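You operate a simulated robot arm through the tools that you are given. There is no shell and no other tool. Be economical: measure what you need, move in short steps, check, and stop when the job is done.

You are at the controls of a simulated two-armed robot. One attempt, no reset.

TASK
Take the purple dough and put it in the brass bowl. Then take the lid off the yellow mould and lay it down on the top of the long steel table. Then take the tin that says "cashew" from the top of the old chest and put it on the shelf of the long steel table. Keep to this order. Set down upright: tin.

The check looks at the end state, three seconds after you hand in, the way a careful person would. Anything else that was tipped, shoved, dropped, spilled or broken makes it a failure. A push-on lid holds only when it is set on centred and level and pressed home; a screw cap is set on level and turned clockwise until tight.

THE ROBOT
Two 7-joint arms with two-finger parallel grippers on one trunk, on a base that drives. Base frame: it is fixed to the floor where the robot stands at the start and does not move with it; the origin is under the middle of the robot, x ahead of it, y to its left, z up. Readings come in mm, rad, newtons and seconds.
The left shoulder is at the start at [50, 177, 1029], the right one opposite. With the tool pointing down near the work surface each hand reaches from about 100 to 680 mm from the robot's upright axis, wherever it stands, measured 20 degrees to its own side. Places, roughly: cream tin, orange tin [-1500, 0, 750]; shelf of the long steel table [800, -700, 300]; yellow mould (6x6x10 cm) [600, -700, 900]. Payload 3.43 kg a hand.
The tool frame of a hand sits at the grasp point between the pads (the TCP): z along the fingers, y along the line on which they close. The tips reach 34 mm beyond it. Largest opening 128 mm; finger width 24, thickness 12; the body of the gripper, 48 by 130 mm, starts 96 mm behind the TCP.
Orientation is told as [roll, pitch, yaw] about the base's x, y, z axes, in that order, counted from this pose: with the fingers straight down and closing along the base's y, the tool's x points along the base's -x, its y along +y and its z along -z.

THE INTERFACE
- The arms move only by the tool drive_tool. It takes "left_steps", "right_steps" or both (then of equal length, played together; a hand with none holds still); each is a list of rows, each a list of 2 entries, a list of its own where there are three numbers: the shift along the tool's x, y, z in units of 100 mm (1.0 is 100 mm), then the turn, a rotation vector about the tool's x, y, z in units of 120 degrees (1.0 is 120 degrees). In form: [[[x, y, z], [wx, wy, wz]], ...]. A call has 1 to 8 rows; each row is the pose to reach, as a shift and turn from the pose commanded when the call began, along the tool's axes at that moment. "left_jaw" and "right_jaw" are, for a hand that has rows, the finger opening in mm, from 0 to 128, set as the call begins (left out, the last holds). A call with a number of a shift or a turn outside -1 to 1 is refused whole. A row lasts 0.2 s, in which the tool goes at most 50 mm and 0.15 rad; a call with a longer step from one row to the next is refused whole, and so is a gripper value outside its range. A pose out of reach is approached as far as the arm can. The call stops where the force on the tool passes 40 N (or 10 N more than at its start, if that is more) or the arm is blocked; 0.2 s more then pass. The fingers move at their own pace (about 108 mm/s each) and stop on an object; they squeeze with about 32 N. The grip force told is the motor's: it shows also when the fingers shut on nothing. Time passes only in rows, and 0.2 s behind the last, so rows that repeat a pose let the fingers close. The reply holds the time, the measured pose of the TCP, the force on the tool along the base axes, the opening and the grip force, in the units named above and with some noise, with the torque about the TCP (base axes, N m) and any sound that the robot's microphone picked up, and new pictures: "show" is both (left out), scene, wrist or none (wrist: the cameras of the hands that moved).
- Cameras (640 x 400 px; columns grow to the right, rows downward): "scene" is now at [149.2, -52.7, 1226.1]; the picture's right is [-0.56, -0.83, 0.00], its down [-0.20, 0.13, -0.97] and it looks along [0.80, -0.54, -0.24] (base axes); focal length 284 px, centre (320, 200). "left" rides on the left gripper at [76, 11, -160] in its tool frame; the picture's right is [-0.15, 0.99, 0.00], its down [-0.88, -0.13, -0.46] and it looks along [-0.45, -0.07, 0.89] (tool axes); focal length 234 px, centre (320, 200). "right" rides on the right gripper at [76, -11, -160] in its tool frame; the picture's right is [0.15, 0.99, 0.00], its down [-0.88, 0.13, -0.46] and it looks along [-0.45, 0.07, 0.89] (tool axes); focal length 234 px, centre (320, 200).
- move_column(by): slides the trunk up (or, below 0, down) by that many mm; the arms and the scene camera ride with it, the base frame stays. It gives what a move gives, with no picture.
- base_move(legs): drives the robot by 1 to 6 legs, each [ahead, turn to the left] in mm and rad, along the robot's own axes; the way and the turn of a leg run together, so that a leg with both is an arc; at most 1500 mm and 3.142 rad a leg. The arms and the cameras ride along, it lands a little off, and it stops where it bumps. It gives what a move gives, and a new picture of the scene camera.
- head_to(pan, tilt): turns the head with the scene camera to pan (to the left, within 1.396 rad either way) and tilt (down, from -0.506 to 1.204), counted from straight ahead of the robot. It gives what a move gives, and a new picture of the scene camera.
- point_at(camera, pixels): for up to 12 pixels [column, row] of the newest picture of that camera ("zoom" is the newest enlarged one), the place [x, y, z] in the base frame of the surface seen there, good to about 2 mm. No time passes.
- inspect(camera, box): a new picture of the part [left, top, right, bottom] of that camera's present view, enlarged. No time passes.
- job_done(): hands the job in; it is judged then, once.

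Work in short steps. Measure before you move; look again where a grasp or a placing could have gone wrong, and mend it. You have 110 turns and 260 pictures in all, those below and enlarged ones among them. Open the grippers and draw the arms clear of the work before you hand the job in, unless the task says otherwise; then end with one line.

The tools are called as a command line: name --argument value ..., lists and objects as JSON in quotes. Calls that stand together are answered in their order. drive_tool: Moves the arms, as the interface text tells. Its arguments: {"type":"object","properties":{"left_steps":{"type":"array"},"left_jaw":{"type":"number"},"right_steps":{"type":"array"},"right_jaw":{"type":"number"},"show":{"type":"string","enum":["both","scene","wrist","none"]}},"required":[]} The other tools are called the same way: move_column (by) slides the trunk up or down; base_move (legs) drives the base; head_to (pan, tilt) turns the head that bears the scene camera; point_at (camera, pixels) gives the place of the surface under pixels of a picture; inspect (camera, box) takes an enlarged picture of a part of a camera's view; job_done () hands the job in.

At the start:

```text
time_s: 0.0
left_ee_pos: [440.6, -20.2, 1118.4]
left_tcp_rot: [-0.001, -0.001, 0.004]
left_contact_force: [0.2, 1.0, -0.7]
left_torque: [0.0, -0.01, 0.02]
left_finger_gap: 127.8
left_finger_force: 0.1
right_ee_pos: [307.1, -314.4, 1174.6]
right_tcp_rot: [-0.001, 0.0, 0.003]
right_contact_force: [0.4, -1.0, 0.0]
right_torque: [0.02, 0.0, 0.0]
right_finger_gap: 128.2
right_finger_force: 0.1
trunk travel left (down, up): [-200.0, 201.0]
robot x, y, heading: [2.9, 3.6, 0.0]
head pan, tilt: [-0.593, 0.239]
```

scene: 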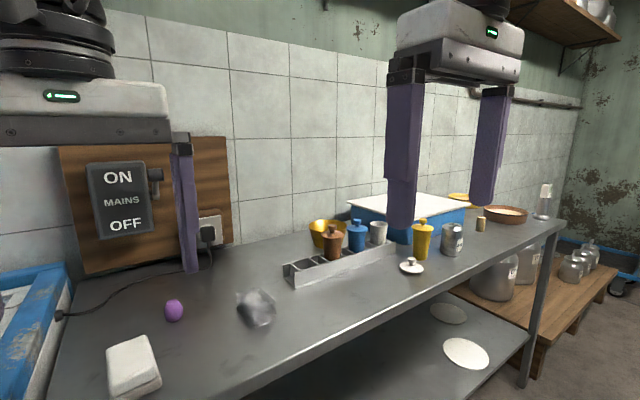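
right: 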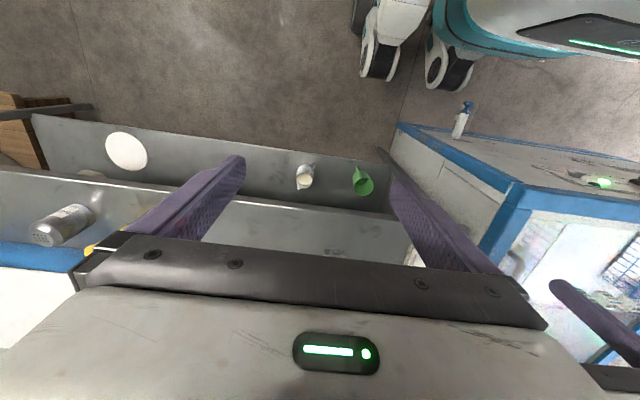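
left: 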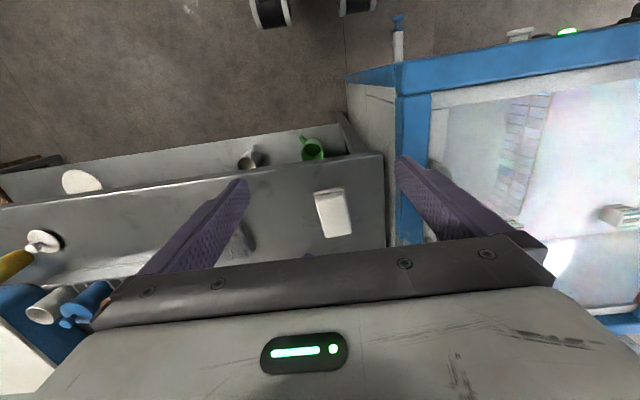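

The purple dough is near (174,310), the brass bowl near (325,232) and the yellow mould near (422,240). I'll measure those and enlarge that area.

point_at --camera "scene" --pixels '[[174, 310], [174, 300], [318, 226], [325, 222], [422, 222], [422, 245], [333, 240], [411, 265], [255, 308], [300, 315], [450, 330], [130, 370]]'

inspect --camera "scene" --box '[270, 180, 490, 318]'

inspect --camera "scene" --box '[80, 260, 300, 398]'

```text
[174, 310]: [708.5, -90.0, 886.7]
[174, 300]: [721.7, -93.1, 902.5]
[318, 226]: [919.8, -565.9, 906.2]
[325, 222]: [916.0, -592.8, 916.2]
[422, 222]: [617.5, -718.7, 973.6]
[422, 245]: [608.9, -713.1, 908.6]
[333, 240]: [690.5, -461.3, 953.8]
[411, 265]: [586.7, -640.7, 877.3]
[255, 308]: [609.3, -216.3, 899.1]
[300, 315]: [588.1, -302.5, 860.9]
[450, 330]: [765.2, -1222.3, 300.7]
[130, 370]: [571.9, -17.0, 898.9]
```

```text
2.90 times, centred on (380, 249) of scene
```

zoom: 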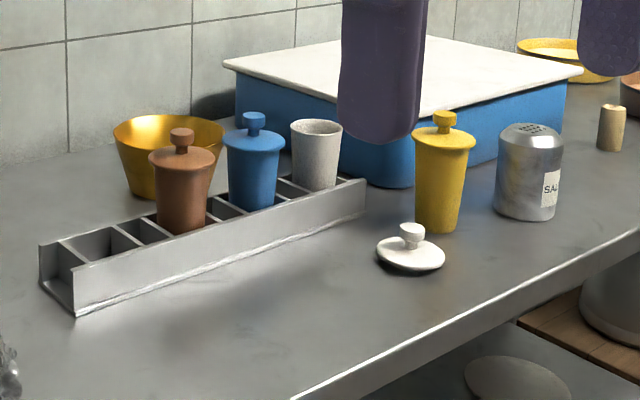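

```text
2.90 times, centred on (190, 329) of scene
```

zoom: 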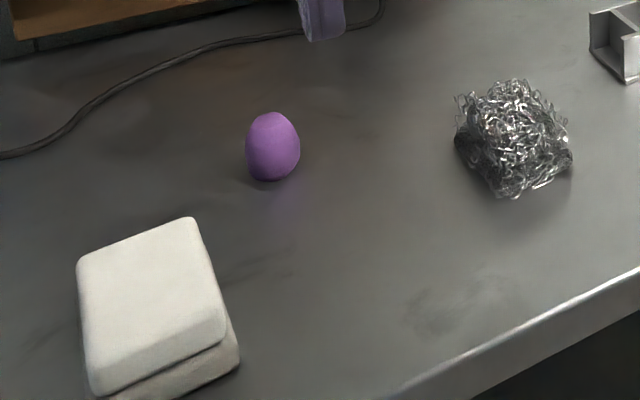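

The dough is at about (722,-92) on a table top at z≈861. Next I find the table's front edge and turn the head to see the rest, including the chest behind.

point_at --camera "scene" --pixels '[[232, 385], [300, 350], [400, 299], [540, 230], [325, 232], [345, 228], [312, 228], [452, 200], [300, 284], [395, 246], [165, 318], [184, 312]]'

head_to --pan -0.3 --tilt 0.75

```text
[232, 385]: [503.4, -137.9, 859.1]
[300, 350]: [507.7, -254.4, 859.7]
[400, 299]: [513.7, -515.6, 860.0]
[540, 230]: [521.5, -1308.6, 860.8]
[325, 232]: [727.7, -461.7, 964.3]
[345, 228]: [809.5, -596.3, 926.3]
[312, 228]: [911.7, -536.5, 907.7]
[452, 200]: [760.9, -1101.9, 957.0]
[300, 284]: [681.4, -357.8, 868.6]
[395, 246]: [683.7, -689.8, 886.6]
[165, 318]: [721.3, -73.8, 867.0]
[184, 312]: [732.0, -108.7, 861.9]
```

```text
time_s: 0.9
left_ee_pos: [439.8, -20.7, 1119.0]
left_tcp_rot: [-0.001, 0.0, 0.004]
left_contact_force: [-0.3, -1.1, 0.3]
left_torque: [0.01, -0.01, 0.02]
left_finger_gap: 128.0
left_finger_force: 0.1
right_ee_pos: [307.4, -315.1, 1172.9]
right_tcp_rot: [0.001, 0.001, 0.005]
right_contact_force: [-0.3, 0.1, 0.3]
right_torque: [0.01, -0.01, -0.01]
right_finger_gap: 128.3
right_finger_force: 0.1
trunk travel left (down, up): [-200.0, 201.0]
robot x, y, heading: [1.4, -1.5, 0.001]
head pan, tilt: [-0.3, 0.75]
```

scene: 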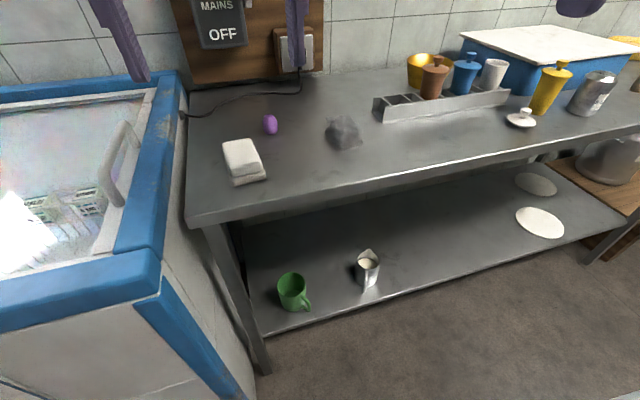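

I measure the base's own front (wheels in the right wrist picture), the freezer edges and the bowl in the new view.

point_at --camera "right" --pixels '[[375, 70], [435, 75], [365, 30], [520, 75], [462, 20]]'

point_at --camera "scene" --pixels '[[260, 340], [225, 395], [160, 270], [175, 90], [415, 60], [428, 56], [410, 64], [270, 125], [270, 117], [270, 135], [540, 222], [440, 310]]'

inspect --camera "scene" --box '[360, 20, 600, 170]'

```text
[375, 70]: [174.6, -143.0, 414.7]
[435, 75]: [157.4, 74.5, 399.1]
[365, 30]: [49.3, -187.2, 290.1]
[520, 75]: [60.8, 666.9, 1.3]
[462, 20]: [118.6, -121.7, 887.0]
```

```text
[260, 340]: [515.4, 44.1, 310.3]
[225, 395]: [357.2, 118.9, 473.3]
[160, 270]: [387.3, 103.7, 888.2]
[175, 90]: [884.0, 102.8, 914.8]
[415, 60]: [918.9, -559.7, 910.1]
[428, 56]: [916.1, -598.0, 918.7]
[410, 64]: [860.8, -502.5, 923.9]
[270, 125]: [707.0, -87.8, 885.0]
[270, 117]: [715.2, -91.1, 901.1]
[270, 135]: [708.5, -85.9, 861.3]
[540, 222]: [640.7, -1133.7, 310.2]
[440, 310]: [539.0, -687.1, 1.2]
```

```text
2.67 times, centred on (480, 95) of scene
```

zoom: 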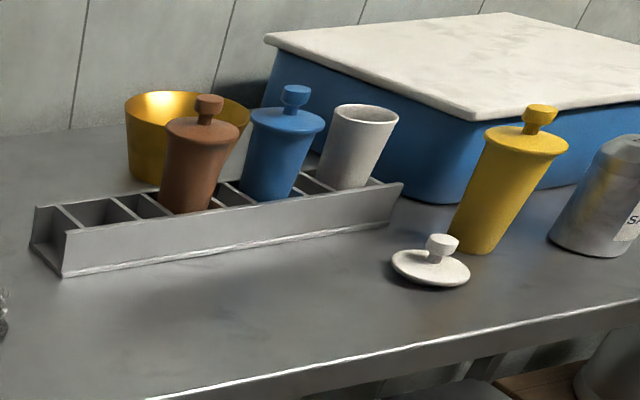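

The freezer (front x≈350, y>100) blocks driving straight ahead, while the table edge is at x≈505. I go right about 370 mm, then ahead 180 mm, so dough, bowl and mould are all within reach.

base_move --legs '[[0, -1.571], [380, 0], [0, 1.571], [180, 0]]'

```text
time_s: 12.1
left_ee_pos: [617.9, -406.6, 1119.0]
left_tcp_rot: [-0.001, 0.002, -0.018]
left_contact_force: [0.0, 0.5, -0.5]
left_torque: [-0.01, 0.03, 0.02]
left_finger_gap: 128.2
left_finger_force: 0.0
right_ee_pos: [478.4, -699.0, 1174.9]
right_tcp_rot: [-0.001, -0.001, -0.02]
right_contact_force: [0.0, -0.1, 0.0]
right_torque: [-0.02, 0.02, -0.01]
right_finger_gap: 127.9
right_finger_force: 0.0
trunk travel left (down, up): [-200.0, 201.0]
robot x, y, heading: [178.3, -376.4, -0.022]
head pan, tilt: [-0.3, 0.75]
```

scene: 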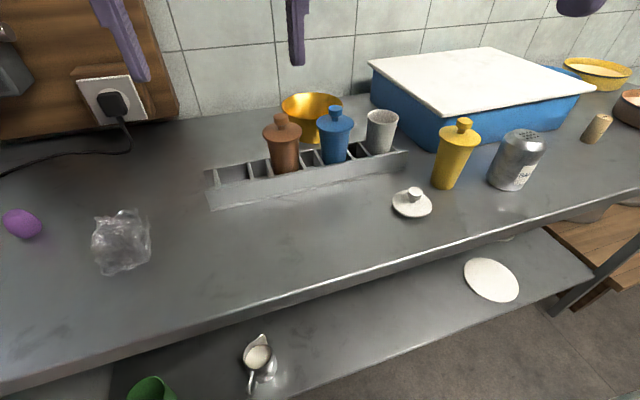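

Now in place. Measure bowl rim, dough and mould again from here.

point_at --camera "scene" --pixels '[[283, 106], [341, 103], [310, 94], [318, 104], [22, 222], [22, 211], [463, 123], [460, 131], [455, 160], [281, 119], [334, 112], [380, 118]]'

inspect --camera "scene" --box '[200, 80, 420, 218]'

```text
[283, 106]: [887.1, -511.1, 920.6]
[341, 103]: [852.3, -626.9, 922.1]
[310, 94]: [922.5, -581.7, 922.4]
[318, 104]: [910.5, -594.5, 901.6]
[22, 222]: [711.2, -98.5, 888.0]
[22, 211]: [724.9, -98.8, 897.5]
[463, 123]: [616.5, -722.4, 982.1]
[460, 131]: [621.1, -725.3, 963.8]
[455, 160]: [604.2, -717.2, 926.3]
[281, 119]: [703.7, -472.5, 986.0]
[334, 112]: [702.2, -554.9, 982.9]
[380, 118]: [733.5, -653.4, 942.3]
```

```text
2.90 times, centred on (310, 149) of scene
```

zoom: 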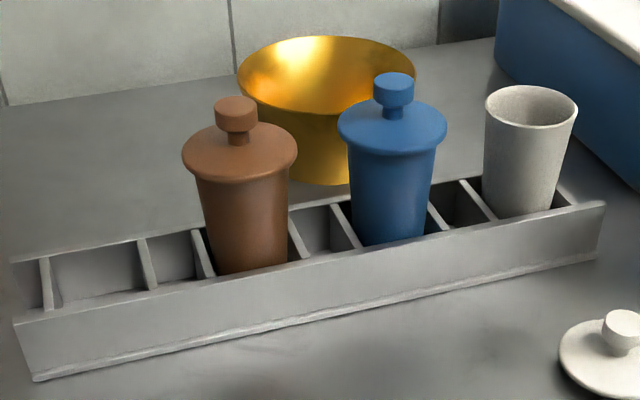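

The dough centre is about (722,-93) and the bowl centre about (866,-569) with its rim at z≈921 and r≈60. I turn left a bit so the left hand faces the dough.

base_move --legs '[[0, 0.293]]'

drive_tool --left_steps '[[[-0.4, 0.25, 0], [0, 0, 0]], [[-0.8, 0.5, 0], [0, 0, 0]], [[-0.8, 0.75, 0.3], [0, 0, 0]]]' --left_jaw 100 --show "wrist"

```text
time_s: 13.4
left_ee_pos: [606.5, -277.8, 1119.0]
left_tcp_rot: [-0.001, 0.001, 0.279]
left_contact_force: [0.3, 0.3, 0.9]
left_torque: [-0.01, 0.03, 0.02]
left_finger_gap: 128.1
left_finger_force: 0.2
right_ee_pos: [557.6, -598.6, 1174.5]
right_tcp_rot: [0.0, -0.001, 0.278]
right_contact_force: [0.2, 0.5, 0.3]
right_torque: [-0.03, 0.02, 0.01]
right_finger_gap: 128.0
right_finger_force: 0.2
trunk travel left (down, up): [-200.0, 201.0]
robot x, y, heading: [176.2, -377.8, 0.268]
head pan, tilt: [-0.3, 0.75]
```

scene: 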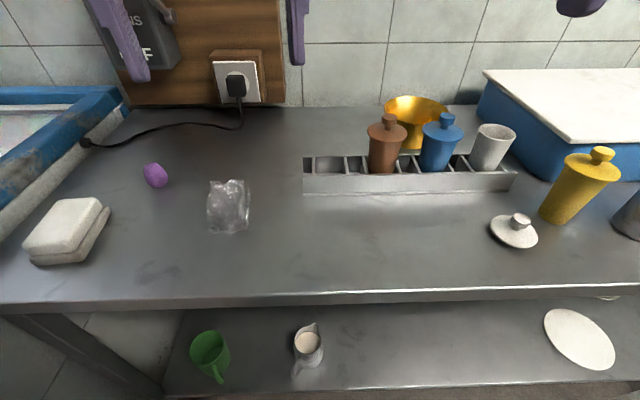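

```text
time_s: 14.2
left_ee_pos: [663.9, -183.5, 1090.4]
left_tcp_rot: [-0.001, -0.001, 0.278]
left_contact_force: [-0.3, -1.5, 0.3]
left_torque: [0.01, 0.03, 0.03]
left_finger_gap: 99.8
left_finger_force: 0.1
left hand out of reach, approached as far as the arm can: row 2
right_ee_pos: [558.1, -596.3, 1174.7]
right_tcp_rot: [-0.003, 0.0, 0.278]
right_contact_force: [0.0, 0.0, 0.2]
right_torque: [-0.01, 0.02, -0.03]
right_finger_gap: 128.0
right_finger_force: 0.0
trunk travel left (down, up): [-200.0, 201.0]
robot x, y, heading: [180.9, -375.0, 0.27]
head pan, tilt: [-0.3, 0.75]
```

left: 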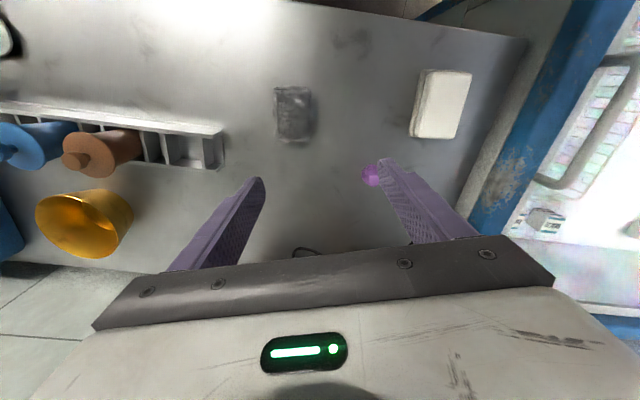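

The dough is at (372,175) in the wrist picture. I confirm it with the camera and move down and outward toward above it.

point_at --camera "left" --pixels '[[372, 175], [364, 175], [376, 167]]'

drive_tool --left_steps '[[[-0.2, 0.2, 0.3], [0, 0, 0]], [[-0.45, 0.45, 0.6], [0, 0, 0]], [[-0.8, 0.71, 0.8], [0, 0, 0]], [[-0.8, 0.71, 0.9], [0, 0, 0]]]' --left_jaw 90 --show "wrist"

```text
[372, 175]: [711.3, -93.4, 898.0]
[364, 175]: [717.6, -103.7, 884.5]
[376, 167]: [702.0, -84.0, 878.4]
```

```text
time_s: 15.2
left_ee_pos: [721.6, -93.8, 1000.0]
left_tcp_rot: [0.0, 0.0, 0.279]
left_contact_force: [0.1, -0.1, -0.4]
left_torque: [0.03, 0.02, 0.01]
left_finger_gap: 89.9
left_finger_force: 0.1
right_ee_pos: [558.4, -597.2, 1175.4]
right_tcp_rot: [0.0, 0.0, 0.279]
right_contact_force: [0.2, -0.5, 0.5]
right_torque: [-0.01, -0.01, -0.03]
right_finger_gap: 128.1
right_finger_force: 0.1
trunk travel left (down, up): [-200.0, 201.0]
robot x, y, heading: [177.7, -377.0, 0.273]
head pan, tilt: [-0.3, 0.75]
```

left: 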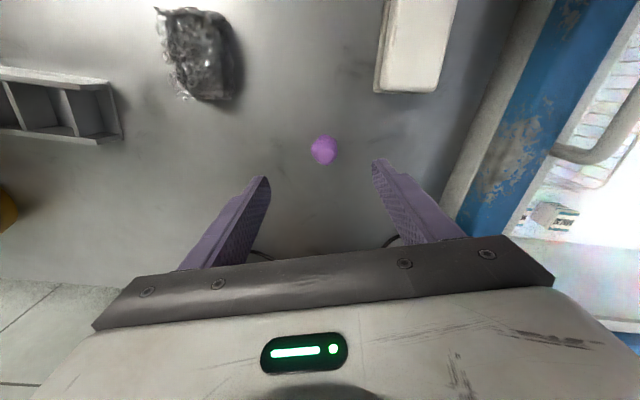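

The dough is at (323,150); I measure its silhouette to refine its centre.

point_at --camera "left" --pixels '[[323, 150], [312, 150], [335, 150], [323, 137], [323, 163]]'

```text
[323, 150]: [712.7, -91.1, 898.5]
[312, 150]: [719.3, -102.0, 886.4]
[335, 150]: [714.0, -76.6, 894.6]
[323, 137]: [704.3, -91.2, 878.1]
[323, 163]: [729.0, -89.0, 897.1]
```

Centre is about (718,-91), so I descend to z≈899 and close.

drive_tool --left_steps '[[[0.02, 0.02, 0.4], [0, 0, 0]], [[0.02, 0.02, 0.75], [0, 0, 0]], [[0.02, 0.02, 1.0], [0, 0, 0]], [[0.02, 0.02, 1.0], [0, 0, 0]]]' --show "none"

drive_tool --left_steps '[[[0, 0, 0], [0, 0, 0]], [[0, 0, 0], [0, 0, 0]], [[0, 0, 0], [0, 0, 0]]]' --left_jaw 20 --show "wrist"

```text
time_s: 16.2
left_ee_pos: [718.2, -93.4, 898.0]
left_tcp_rot: [-0.001, -0.002, 0.28]
left_contact_force: [-0.1, -0.1, 0.4]
left_torque: [-0.03, 0.01, -0.03]
left_finger_gap: 89.9
left_finger_force: 0.1
right_ee_pos: [557.5, -597.5, 1174.7]
right_tcp_rot: [0.001, 0.001, 0.279]
right_contact_force: [0.0, 0.7, 0.7]
right_torque: [0.01, -0.02, 0.0]
right_finger_gap: 127.7
right_finger_force: 0.0
trunk travel left (down, up): [-200.0, 201.0]
robot x, y, heading: [178.2, -376.6, 0.271]
head pan, tilt: [-0.3, 0.75]
```

```text
time_s: 17.0
left_ee_pos: [719.3, -93.2, 899.0]
left_tcp_rot: [0.0, 0.0, 0.28]
left_contact_force: [0.4, -0.9, 0.3]
left_torque: [0.0, -0.01, 0.0]
left_finger_gap: 32.3
left_finger_force: 31.9
right_ee_pos: [557.0, -598.2, 1175.2]
right_tcp_rot: [0.0, -0.001, 0.278]
right_contact_force: [-0.5, 0.1, -0.2]
right_torque: [-0.02, 0.0, -0.04]
right_finger_gap: 127.8
right_finger_force: 0.0
trunk travel left (down, up): [-200.0, 201.0]
robot x, y, heading: [175.0, -375.7, 0.268]
head pan, tilt: [-0.3, 0.75]
```

left: 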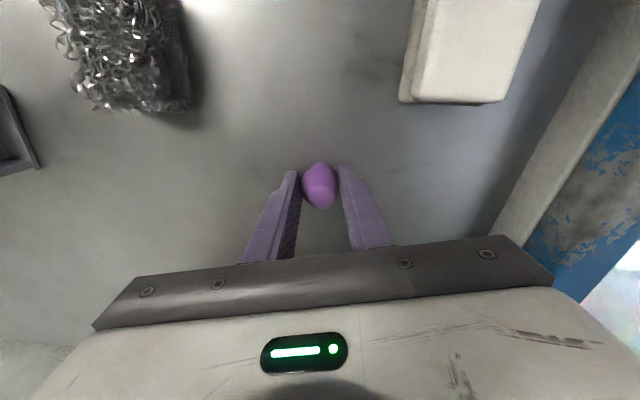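

Gripped at 32 mm. Lift clear of the rack contents before turning toward the bowl.

drive_tool --left_steps '[[[0, 0, -0.4], [0, 0, 0]], [[0, 0, -0.8], [0, 0, 0]], [[0, 0, -1.0], [0, 0, 0]]]' --show "none"

drive_tool --left_steps '[[[0.1, 0, -0.3], [0, 0, 0]], [[0.2, 0, -0.6], [0, 0, 0]]]' --show "wrist"

head_to --pan 0 --tilt 1.2

```text
time_s: 17.8
left_ee_pos: [717.2, -93.2, 1000.2]
left_tcp_rot: [0.001, 0.001, 0.277]
left_contact_force: [-0.6, -0.4, -0.4]
left_torque: [-0.04, -0.01, -0.01]
left_finger_gap: 32.3
left_finger_force: 32.3
right_ee_pos: [558.2, -597.9, 1173.6]
right_tcp_rot: [0.0, -0.001, 0.279]
right_contact_force: [0.2, -0.6, -0.5]
right_torque: [0.02, 0.0, -0.01]
right_finger_gap: 128.1
right_finger_force: 0.1
trunk travel left (down, up): [-200.0, 201.0]
robot x, y, heading: [175.9, -378.2, 0.27]
head pan, tilt: [-0.3, 0.75]
```

```text
time_s: 18.4
left_ee_pos: [697.4, -98.9, 1061.1]
left_tcp_rot: [-0.002, -0.002, 0.279]
left_contact_force: [0.5, 0.5, -0.9]
left_torque: [-0.03, -0.01, -0.02]
left_finger_gap: 32.8
left_finger_force: 31.7
right_ee_pos: [558.7, -597.9, 1174.8]
right_tcp_rot: [-0.001, -0.002, 0.277]
right_contact_force: [0.0, -0.9, 0.1]
right_torque: [-0.01, 0.01, 0.04]
right_finger_gap: 127.9
right_finger_force: 0.1
trunk travel left (down, up): [-200.0, 201.0]
robot x, y, heading: [177.3, -378.5, 0.271]
head pan, tilt: [-0.3, 0.75]
```

left: 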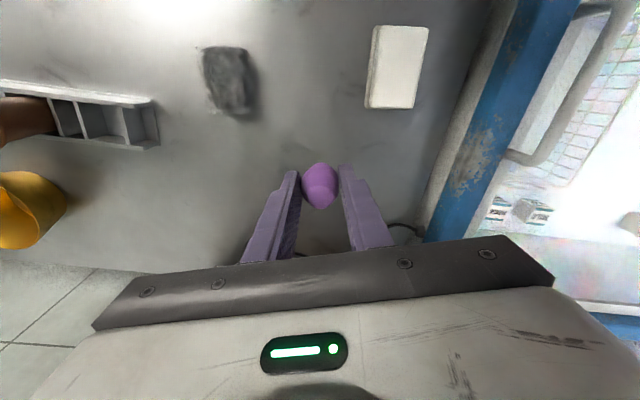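

```text
time_s: 19.3
left_ee_pos: [698.2, -97.7, 1060.4]
left_tcp_rot: [0.001, -0.001, 0.279]
left_contact_force: [0.2, -1.0, -0.6]
left_torque: [0.01, 0.0, -0.01]
left_finger_gap: 32.4
left_finger_force: 31.9
right_ee_pos: [558.2, -598.3, 1174.6]
right_tcp_rot: [-0.001, 0.001, 0.277]
right_contact_force: [0.8, -0.3, 0.2]
right_torque: [0.02, 0.0, -0.01]
right_finger_gap: 128.3
right_finger_force: 0.1
trunk travel left (down, up): [-200.0, 201.0]
robot x, y, heading: [178.6, -378.6, 0.273]
head pan, tilt: [0.0, 1.201]
```

scene: 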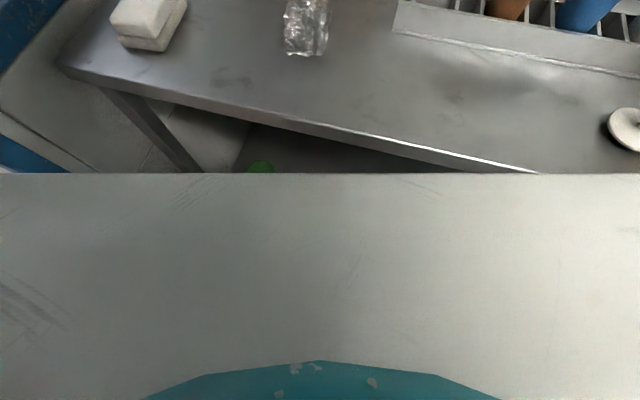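

The white body below is the robot's own; I check where its front edge lies.

point_at --camera "scene" --pixels '[[320, 178], [100, 178], [600, 178], [320, 250], [320, 165]]'

```text
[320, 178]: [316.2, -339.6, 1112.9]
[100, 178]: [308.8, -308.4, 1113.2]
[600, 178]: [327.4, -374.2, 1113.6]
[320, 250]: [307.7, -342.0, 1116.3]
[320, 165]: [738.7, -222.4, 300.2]
```

The base front isn't visible; I turn right 0.76 and edge ahead only 60 mm.

base_move --legs '[[0, -0.76], [60, 0]]'

head_to --pan 0.2 --tilt 0.6

```text
time_s: 22.3
left_ee_pos: [800.2, -563.5, 1059.1]
left_tcp_rot: [0.001, 0.0, -0.482]
left_contact_force: [0.2, -1.3, -0.7]
left_torque: [0.02, -0.01, -0.03]
left_finger_gap: 32.2
left_finger_force: 32.4
right_ee_pos: [355.5, -827.3, 1173.7]
right_tcp_rot: [-0.001, 0.0, -0.483]
right_contact_force: [0.3, 0.3, -0.6]
right_torque: [0.04, 0.02, 0.0]
right_finger_gap: 128.1
right_finger_force: 0.0
trunk travel left (down, up): [-200.0, 201.0]
robot x, y, heading: [232.3, -405.9, -0.487]
head pan, tilt: [0.0, 1.201]
```

scene: 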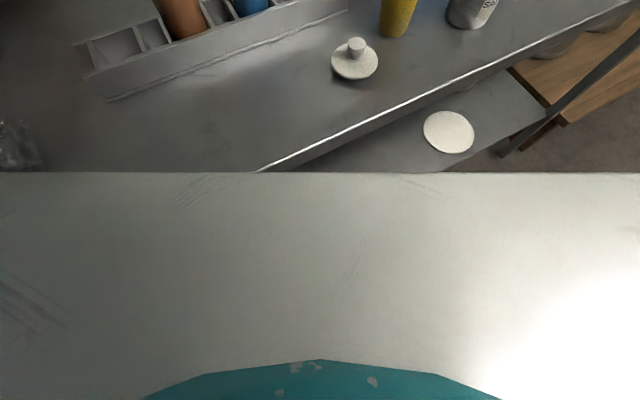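

```text
time_s: 23.3
left_ee_pos: [799.6, -562.1, 1059.4]
left_tcp_rot: [0.0, 0.002, -0.482]
left_contact_force: [-0.1, -0.8, 0.2]
left_torque: [-0.01, -0.02, -0.03]
left_finger_gap: 32.2
left_finger_force: 32.0
right_ee_pos: [353.4, -826.9, 1174.5]
right_tcp_rot: [0.0, 0.001, -0.485]
right_contact_force: [-0.2, -0.6, -0.2]
right_torque: [0.01, 0.03, 0.01]
right_finger_gap: 128.1
right_finger_force: 0.0
trunk travel left (down, up): [-200.0, 201.0]
robot x, y, heading: [226.5, -400.5, -0.486]
head pan, tilt: [0.201, 0.6]
```

scene: 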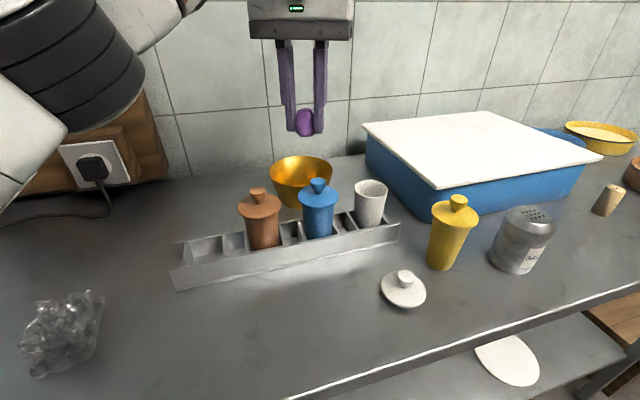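

The bowl is still at (302,180). I verify its rim and move above it with a 60 mm descent.

point_at --camera "scene" --pixels '[[272, 168], [332, 169], [300, 157], [298, 167]]'

drive_tool --left_steps '[[[-0.3, 0.12, 0.1], [0, 0, 0]], [[-0.61, 0.25, 0.3], [0, 0, 0]], [[-0.61, 0.25, 0.6], [0, 0, 0]]]' --show "both"

```text
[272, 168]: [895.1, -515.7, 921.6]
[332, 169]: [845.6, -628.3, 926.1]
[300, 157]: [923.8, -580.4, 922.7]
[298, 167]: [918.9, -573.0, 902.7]
```

```text
time_s: 24.1
left_ee_pos: [839.8, -556.9, 1012.3]
left_tcp_rot: [0.002, -0.002, -0.483]
left_contact_force: [-0.2, -0.1, 0.2]
left_torque: [0.01, 0.0, 0.01]
left_finger_gap: 32.3
left_finger_force: 31.9
left hand out of reach, approached as far as the arm can: row 1, 2, 3
right_ee_pos: [351.6, -827.6, 1174.2]
right_tcp_rot: [0.0, -0.001, -0.484]
right_contact_force: [-0.4, -1.3, -0.2]
right_torque: [0.01, -0.06, 0.0]
right_finger_gap: 128.0
right_finger_force: 0.1
trunk travel left (down, up): [-200.0, 201.0]
robot x, y, heading: [230.3, -401.8, -0.486]
head pan, tilt: [0.201, 0.6]
```

scene: 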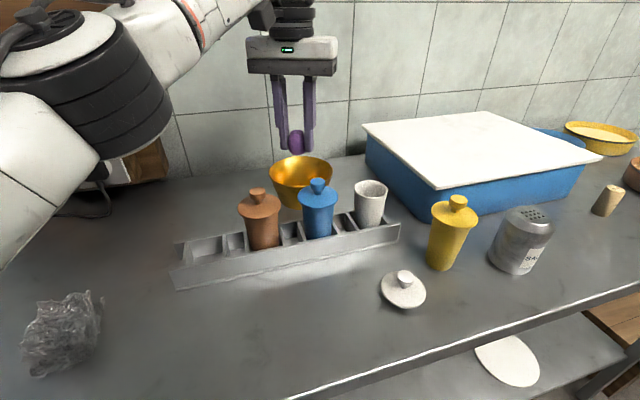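
left: 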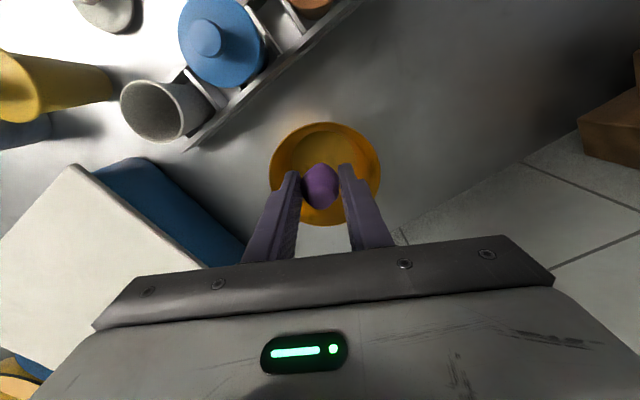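

The hand is short of the target at this height, but reach grows lower down. I lower 40 mm more (still above the rim) and see.

drive_tool --left_steps '[[[0, 0, 0.2], [0, 0, 0]], [[0, 0, 0.35], [0, 0, 0]], [[0, 0, 0.35], [0, 0, 0]]]' --show "wrist"

```text
time_s: 24.9
left_ee_pos: [840.3, -557.1, 976.9]
left_tcp_rot: [-0.002, 0.0, -0.482]
left_contact_force: [-0.2, 0.0, -1.0]
left_torque: [-0.01, 0.0, 0.0]
left_finger_gap: 32.5
left_finger_force: 32.5
right_ee_pos: [353.5, -828.3, 1174.7]
right_tcp_rot: [0.001, 0.0, -0.483]
right_contact_force: [-0.3, 0.0, 0.5]
right_torque: [-0.02, 0.03, 0.02]
right_finger_gap: 128.2
right_finger_force: 0.1
trunk travel left (down, up): [-200.0, 201.0]
robot x, y, heading: [230.5, -406.3, -0.487]
head pan, tilt: [0.201, 0.6]
```

left: 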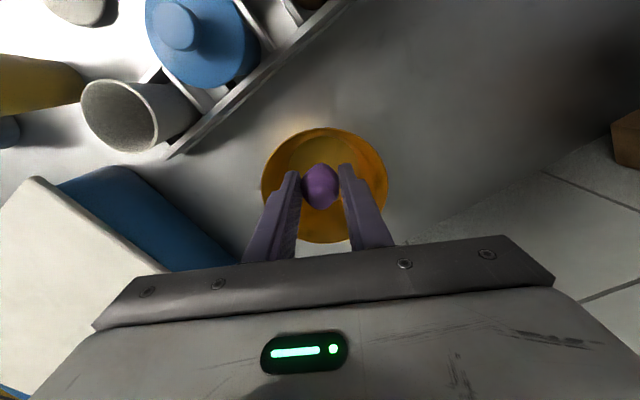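

Position is (840,-557); the bowl centre is 30 mm farther along the tool's -x. I try reaching it at this height.

drive_tool --left_steps '[[[-0.15, 0, 0], [0, 0, 0]], [[-0.3, 0, 0], [0, 0, 0]], [[-0.3, 0, 0], [0, 0, 0]]]' --show "none"

```text
time_s: 25.7
left_ee_pos: [854.5, -563.8, 978.3]
left_tcp_rot: [0.001, -0.003, -0.484]
left_contact_force: [-0.5, 0.1, -0.4]
left_torque: [0.01, 0.01, 0.0]
left_finger_gap: 32.1
left_finger_force: 31.9
left hand out of reach, approached as far as the arm can: row 2, 3
right_ee_pos: [353.3, -826.3, 1175.4]
right_tcp_rot: [-0.001, 0.001, -0.483]
right_contact_force: [-0.4, -0.2, 0.1]
right_torque: [-0.01, -0.03, 0.01]
right_finger_gap: 128.2
right_finger_force: 0.0
trunk travel left (down, up): [-200.0, 201.0]
robot x, y, heading: [231.3, -400.0, -0.489]
head pan, tilt: [0.201, 0.6]
```

Now 14 mm off centre, comfortably inside. Lower 50 mm into the bowl.

drive_tool --left_steps '[[[0, 0, 0.25], [0, 0, 0]], [[-0.1, 0, 0.4], [0, 0, 0]], [[-0.1, 0, 0.5], [0, 0, 0]], [[-0.1, 0, 0.5], [0, 0, 0]]]' --show "both"

```text
time_s: 26.7
left_ee_pos: [862.6, -567.4, 926.7]
left_tcp_rot: [-0.002, -0.002, -0.482]
left_contact_force: [0.6, -0.8, -0.5]
left_torque: [0.01, 0.01, 0.0]
left_finger_gap: 32.3
left_finger_force: 31.8
right_ee_pos: [353.5, -827.5, 1174.7]
right_tcp_rot: [0.001, 0.001, -0.484]
right_contact_force: [0.9, -0.6, -0.1]
right_torque: [-0.03, 0.03, 0.05]
right_finger_gap: 128.2
right_finger_force: 0.0
trunk travel left (down, up): [-200.0, 201.0]
robot x, y, heading: [224.1, -404.4, -0.487]
head pan, tilt: [0.201, 0.6]
```

scene: 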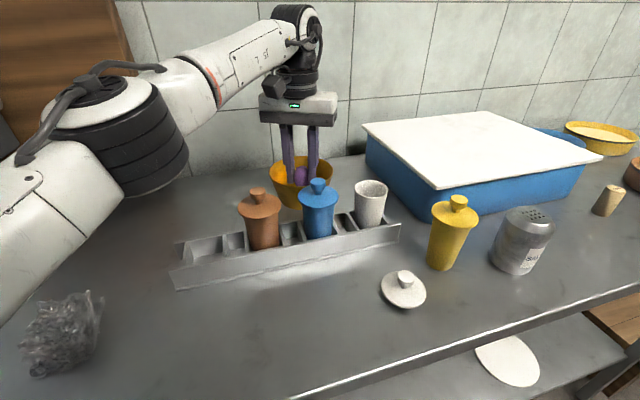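
left: 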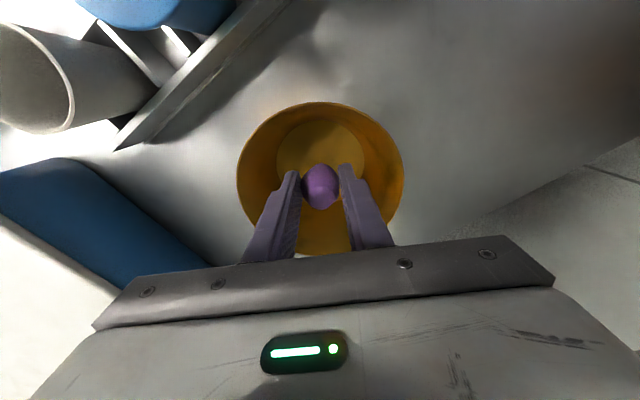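

The dough is inside the bowl, so I lower 20 mm more, open slightly and then rise.

drive_tool --left_steps '[[[0, 0, 0.15], [0, 0, 0]], [[0, 0, 0.2], [0, 0, 0]], [[0, 0, 0.2], [0, 0, 0]]]' --show "none"

drive_tool --left_steps '[[[0, 0, 0], [0, 0, 0]], [[0, 0, 0], [0, 0, 0]], [[0, 0, -0.4], [0, 0, 0]], [[0, 0, -0.85], [0, 0, 0]], [[0.2, 0, -1.0], [0, 0, 0]]]' --left_jaw 52 --show "both"

```text
time_s: 27.5
left_ee_pos: [862.8, -566.7, 907.7]
left_tcp_rot: [-0.001, 0.001, -0.482]
left_contact_force: [0.6, -0.2, -0.9]
left_torque: [-0.02, -0.04, 0.0]
left_finger_gap: 32.0
left_finger_force: 31.5
right_ee_pos: [353.9, -827.3, 1175.1]
right_tcp_rot: [-0.001, 0.0, -0.485]
right_contact_force: [0.4, 0.4, 0.0]
right_torque: [-0.02, 0.01, 0.03]
right_finger_gap: 127.9
right_finger_force: 0.2
trunk travel left (down, up): [-200.0, 201.0]
robot x, y, heading: [233.7, -404.5, -0.489]
head pan, tilt: [0.201, 0.6]
```

```text
time_s: 28.7
left_ee_pos: [844.9, -558.2, 1008.6]
left_tcp_rot: [0.001, -0.001, -0.482]
left_contact_force: [0.4, 1.3, -0.7]
left_torque: [-0.01, 0.0, -0.01]
left_finger_gap: 52.2
left_finger_force: 0.0
left hand out of reach, approached as far as the arm can: row 4
right_ee_pos: [353.1, -827.4, 1175.3]
right_tcp_rot: [0.0, -0.001, -0.484]
right_contact_force: [-0.4, 0.4, -0.5]
right_torque: [-0.04, 0.0, 0.01]
right_finger_gap: 128.0
right_finger_force: 0.1
trunk travel left (down, up): [-200.0, 201.0]
robot x, y, heading: [230.3, -404.7, -0.488]
head pan, tilt: [0.201, 0.6]
```

scene: 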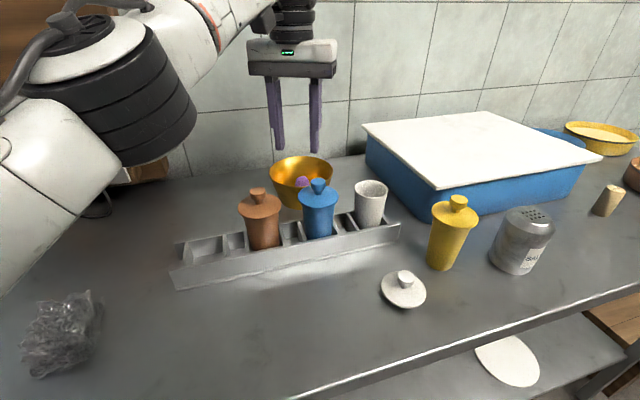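
left: 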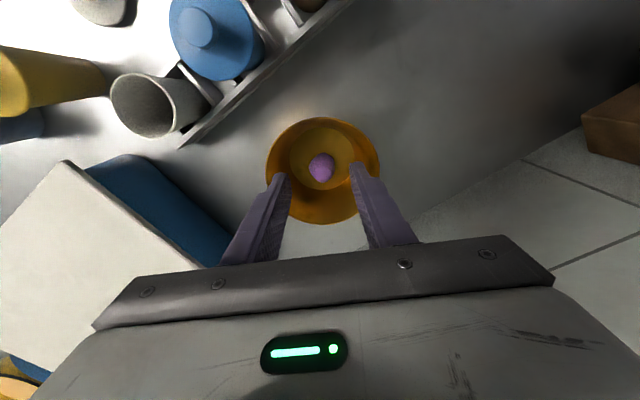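

The dough rests in the bowl. Now I retract the left hand, bring the right toward the mould, and inspect the lid.

drive_tool --left_steps '[[[0.3, 0, -0.3], [0, 0, 0]], [[0.6, 0.2, -0.6], [0, 0, 0]], [[0.8, 0.4, -0.7], [0, 0, 0]], [[1.0, 0.7, -0.7], [0, 0, 0]]]' --right_steps '[[[-0.2, 0.2, 0], [0, 0, 0]], [[-0.4, 0.4, 0], [0, 0, 0]], [[-0.6, 0.6, 0], [0, 0, 0]], [[-0.8, 0.9, 0], [0, 0, 0]]]' --show "scene"

inspect --camera "scene" --box '[400, 180, 500, 280]'

point_at --camera "scene" --pixels '[[459, 200], [451, 200], [467, 200], [458, 207], [434, 209], [477, 214], [455, 228], [428, 262], [448, 268], [456, 221]]'

```text
time_s: 29.7
left_ee_pos: [789.3, -448.0, 1077.6]
left_tcp_rot: [-0.003, 0.001, -0.484]
left_contact_force: [0.0, 0.4, -0.9]
left_torque: [-0.03, -0.01, 0.04]
left_finger_gap: 52.0
left_finger_force: 0.0
right_ee_pos: [463.9, -785.0, 1170.0]
right_tcp_rot: [0.002, -0.002, -0.483]
right_contact_force: [0.1, 0.2, -0.1]
right_torque: [0.02, 0.02, -0.01]
right_finger_gap: 128.2
right_finger_force: 0.0
right hand out of reach, approached as far as the arm can: row 4
trunk travel left (down, up): [-200.0, 201.0]
robot x, y, heading: [226.6, -408.5, -0.488]
head pan, tilt: [0.201, 0.6]
```

scene: 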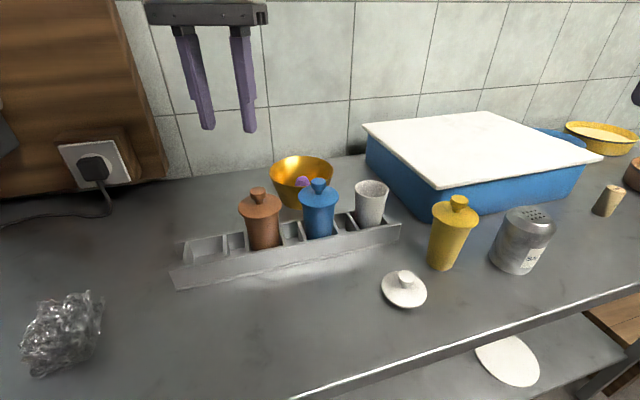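

```text
4.00 times, centred on (450, 230) of scene
```

zoom: 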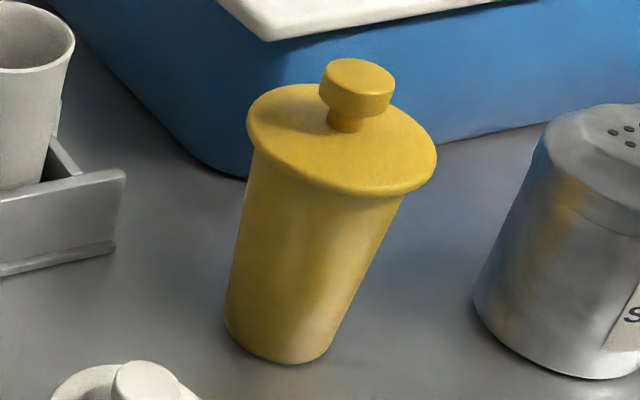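

```text
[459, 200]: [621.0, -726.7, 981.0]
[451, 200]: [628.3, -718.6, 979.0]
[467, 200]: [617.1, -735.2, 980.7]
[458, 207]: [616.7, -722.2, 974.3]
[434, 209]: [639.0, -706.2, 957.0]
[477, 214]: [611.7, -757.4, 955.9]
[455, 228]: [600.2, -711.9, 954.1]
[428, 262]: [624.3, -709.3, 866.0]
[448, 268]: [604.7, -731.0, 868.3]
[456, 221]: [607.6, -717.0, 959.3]
```

The lid centre is about (624,-730): flange top z≈959, knob 971–981. I lower the right hand to z≈1070 and head over.

drive_tool --right_steps '[[[0, 0.2, 0.4], [0, 0, 0]], [[-0.1, 0.4, 0.8], [0, 0, 0]], [[-0.3, 0.7, 1.0], [0, 0, 0]], [[-0.6, 0.9, 1.0], [0, 0, 0]]]' --right_jaw 60 --show "wrist"

```text
time_s: 30.7
left_ee_pos: [790.3, -450.5, 1077.3]
left_tcp_rot: [0.0, 0.001, -0.484]
left_contact_force: [-0.5, -0.8, 0.1]
left_torque: [0.01, -0.02, 0.0]
left_finger_gap: 52.1
left_finger_force: 0.0
right_ee_pos: [529.9, -751.4, 1060.1]
right_tcp_rot: [0.0, -0.002, -0.486]
right_contact_force: [0.7, -0.4, 0.1]
right_torque: [0.01, -0.01, -0.02]
right_finger_gap: 60.1
right_finger_force: 0.0
right hand out of reach, approached as far as the arm can: row 3, 4
trunk travel left (down, up): [-200.0, 201.0]
robot x, y, heading: [230.1, -403.8, -0.487]
head pan, tilt: [0.201, 0.6]
```

right: 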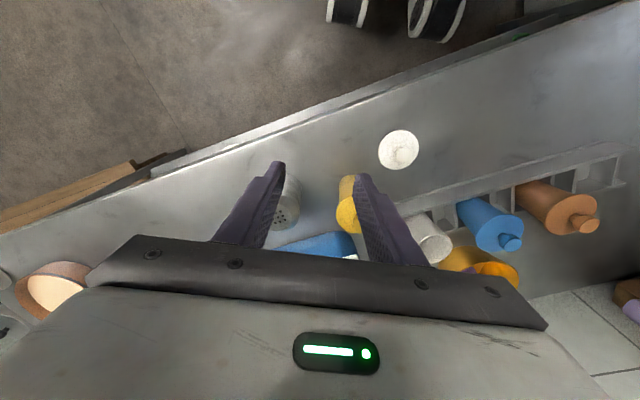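

The right hand stopped short at (530,-751). I raise the trunk 100 mm so the arm works lower relative to the shoulder.

move_column --by 100

drive_tool --right_steps '[[[-0.2, 0.15, 0.2], [0, 0, 0]], [[-0.4, 0.3, 0.4], [0, 0, 0]], [[-0.6, 0.45, 0.6], [0, 0, 0]], [[-0.7, 0.6, 0.8], [0, 0, 0]]]' --show "both"

```text
time_s: 32.0
left_ee_pos: [790.5, -450.4, 1178.4]
left_tcp_rot: [0.0, 0.0, -0.483]
left_contact_force: [0.4, -0.7, 0.3]
left_torque: [0.02, 0.02, 0.02]
left_finger_gap: 52.0
left_finger_force: 0.0
right_ee_pos: [530.5, -750.8, 1159.3]
right_tcp_rot: [0.001, -0.002, -0.485]
right_contact_force: [0.1, -0.7, 0.0]
right_torque: [0.0, 0.02, -0.01]
right_finger_gap: 59.8
right_finger_force: 0.1
trunk travel left (down, up): [-300.0, 101.0]
robot x, y, heading: [227.4, -402.2, -0.484]
head pan, tilt: [0.201, 0.6]
```

```text
time_s: 33.0
left_ee_pos: [789.9, -449.1, 1177.5]
left_tcp_rot: [0.0, -0.002, -0.48]
left_contact_force: [-0.3, -0.1, -0.4]
left_torque: [-0.04, 0.03, 0.02]
left_finger_gap: 52.0
left_finger_force: 0.1
right_ee_pos: [563.2, -773.4, 1108.6]
right_tcp_rot: [0.002, -0.001, -0.485]
right_contact_force: [0.3, 0.4, -0.8]
right_torque: [0.0, 0.0, -0.03]
right_finger_gap: 59.8
right_finger_force: 0.2
right hand out of reach, approached as far as the arm can: row 1, 2, 3, 4
trunk travel left (down, up): [-300.0, 101.0]
robot x, y, heading: [233.2, -403.3, -0.486]
head pan, tilt: [0.201, 0.6]
```

scene: 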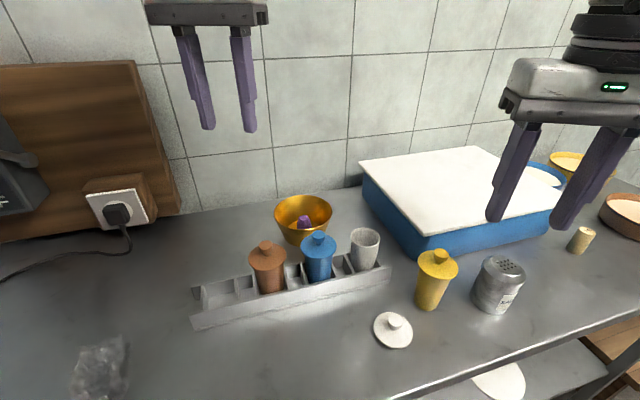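
right: 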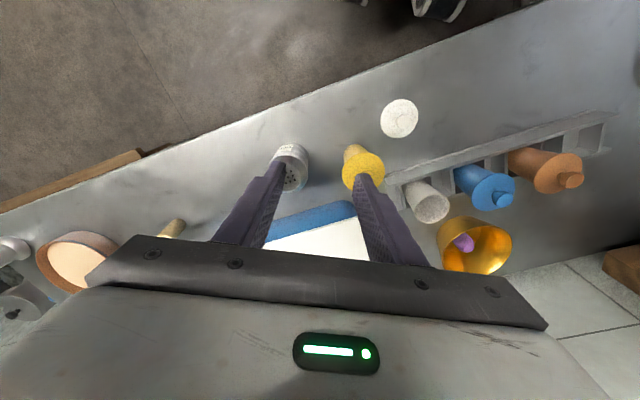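

The right hand works best about 20° to its side, so I turn the base left 0.15 rad to put the mould there.

base_move --legs '[[0, 0.15]]'

```text
time_s: 34.1
left_ee_pos: [789.6, -364.2, 1177.3]
left_tcp_rot: [-0.002, -0.001, -0.332]
left_contact_force: [0.0, 0.2, 0.8]
left_torque: [-0.06, 0.01, 0.02]
left_finger_gap: 52.3
left_finger_force: 0.0
right_ee_pos: [616.2, -718.7, 1108.0]
right_tcp_rot: [0.0, -0.001, -0.332]
right_contact_force: [0.9, 0.4, -0.6]
right_torque: [0.03, 0.01, 0.01]
right_finger_gap: 60.1
right_finger_force: 0.1
trunk travel left (down, up): [-300.0, 101.0]
robot x, y, heading: [230.1, -403.4, -0.334]
head pan, tilt: [0.201, 0.6]
```

scene: 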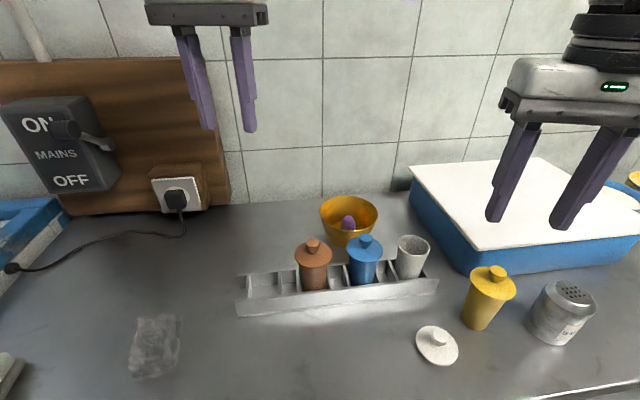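

Almost above the knob; adjust slightly, lower 50 mm and look.

drive_tool --right_steps '[[[-0.1, -0.08, 0.25], [0, 0, 0]], [[-0.1, -0.08, 0.5], [0, 0, 0]], [[-0.1, -0.08, 0.5], [0, 0, 0]]]' --show "wrist"

inspect --camera "right" --box '[240, 100, 400, 230]'

```text
time_s: 34.9
left_ee_pos: [790.4, -364.4, 1177.9]
left_tcp_rot: [0.0, 0.0, -0.333]
left_contact_force: [0.4, -1.2, 0.1]
left_torque: [-0.01, 0.01, 0.02]
left_finger_gap: 52.0
left_finger_force: 0.1
right_ee_pos: [620.7, -730.8, 1058.7]
right_tcp_rot: [0.001, -0.003, -0.333]
right_contact_force: [0.1, 0.0, -0.2]
right_torque: [0.01, -0.02, 0.02]
right_finger_gap: 59.8
right_finger_force: 0.1
trunk travel left (down, up): [-300.0, 101.0]
robot x, y, heading: [228.3, -405.2, -0.341]
head pan, tilt: [0.201, 0.6]
```

right: 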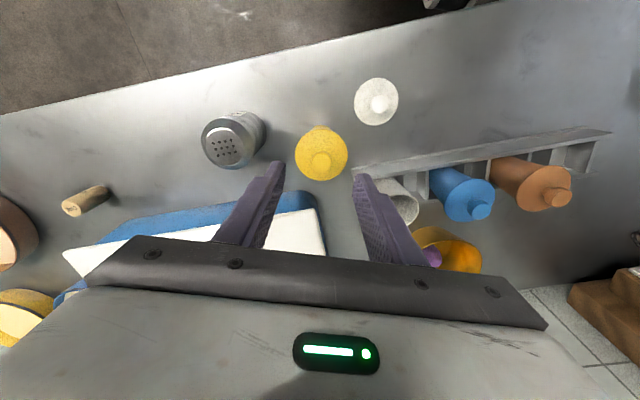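

```text
3.08 times, centred on (320, 165) of right
```

zoom: 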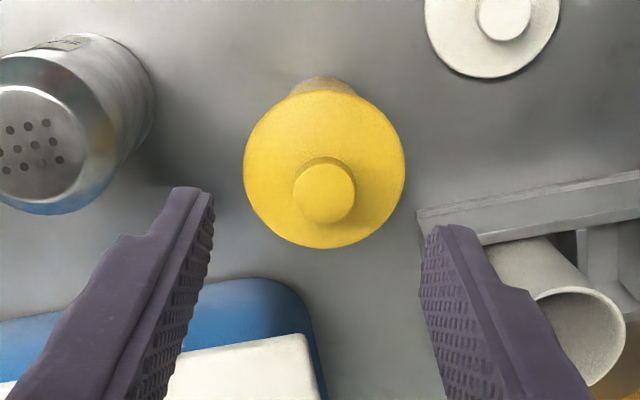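

point_at --camera "zoom" --pixels '[[324, 190], [324, 165], [324, 218], [296, 190], [353, 190], [246, 168], [402, 168], [324, 92], [324, 245]]'

```text
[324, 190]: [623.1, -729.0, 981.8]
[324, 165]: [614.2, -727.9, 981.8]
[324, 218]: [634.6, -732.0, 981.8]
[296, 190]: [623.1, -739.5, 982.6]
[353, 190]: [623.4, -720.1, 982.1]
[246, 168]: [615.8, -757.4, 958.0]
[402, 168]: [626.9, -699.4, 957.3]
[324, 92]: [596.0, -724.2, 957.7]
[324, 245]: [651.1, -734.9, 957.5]
```

Knob centre is (624,-730), 20 mm wide. Descend to z≈997 with a 48 mm opening, then close on the knob.

drive_tool --right_steps '[[[-0.03, 0, 0.3], [0, 0, 0]], [[-0.03, 0, 0.5], [0, 0, 0]], [[-0.03, 0, 0.61], [0, 0, 0]], [[-0.03, 0, 0.61], [0, 0, 0]]]' --right_jaw 48 --show "none"

drive_tool --right_steps '[[[0, 0, 0], [0, 0, 0]], [[0, 0, 0], [0, 0, 0]], [[0, 0, 0], [0, 0, 0]]]' --right_jaw 10 --show "wrist"

```text
time_s: 35.9
left_ee_pos: [791.8, -365.4, 1178.3]
left_tcp_rot: [-0.001, 0.0, -0.332]
left_contact_force: [1.2, -0.4, -0.1]
left_torque: [-0.02, 0.03, 0.0]
left_finger_gap: 52.0
left_finger_force: 0.1
right_ee_pos: [625.3, -731.5, 997.1]
right_tcp_rot: [0.003, -0.001, -0.334]
right_contact_force: [0.1, -0.3, 0.1]
right_torque: [-0.01, 0.0, 0.0]
right_finger_gap: 47.7
right_finger_force: 0.1
trunk travel left (down, up): [-300.0, 101.0]
robot x, y, heading: [225.8, -402.2, -0.341]
head pan, tilt: [0.201, 0.6]
```

```text
time_s: 36.7
left_ee_pos: [791.2, -365.0, 1177.6]
left_tcp_rot: [-0.001, 0.001, -0.332]
left_contact_force: [1.1, -0.9, -0.2]
left_torque: [-0.03, -0.02, 0.0]
left_finger_gap: 52.0
left_finger_force: 0.1
right_ee_pos: [623.9, -729.7, 996.2]
right_tcp_rot: [0.004, 0.0, -0.333]
right_contact_force: [0.0, 0.8, 0.6]
right_torque: [0.03, -0.02, 0.0]
right_finger_gap: 18.5
right_finger_force: 32.3
trunk travel left (down, up): [-300.0, 101.0]
robot x, y, heading: [227.7, -402.4, -0.336]
head pan, tilt: [0.201, 0.6]
```

right: 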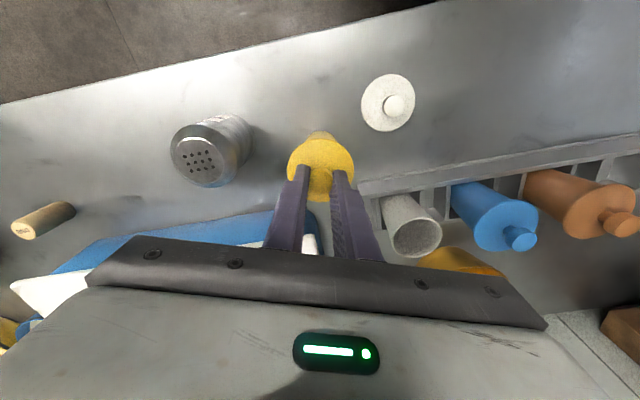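

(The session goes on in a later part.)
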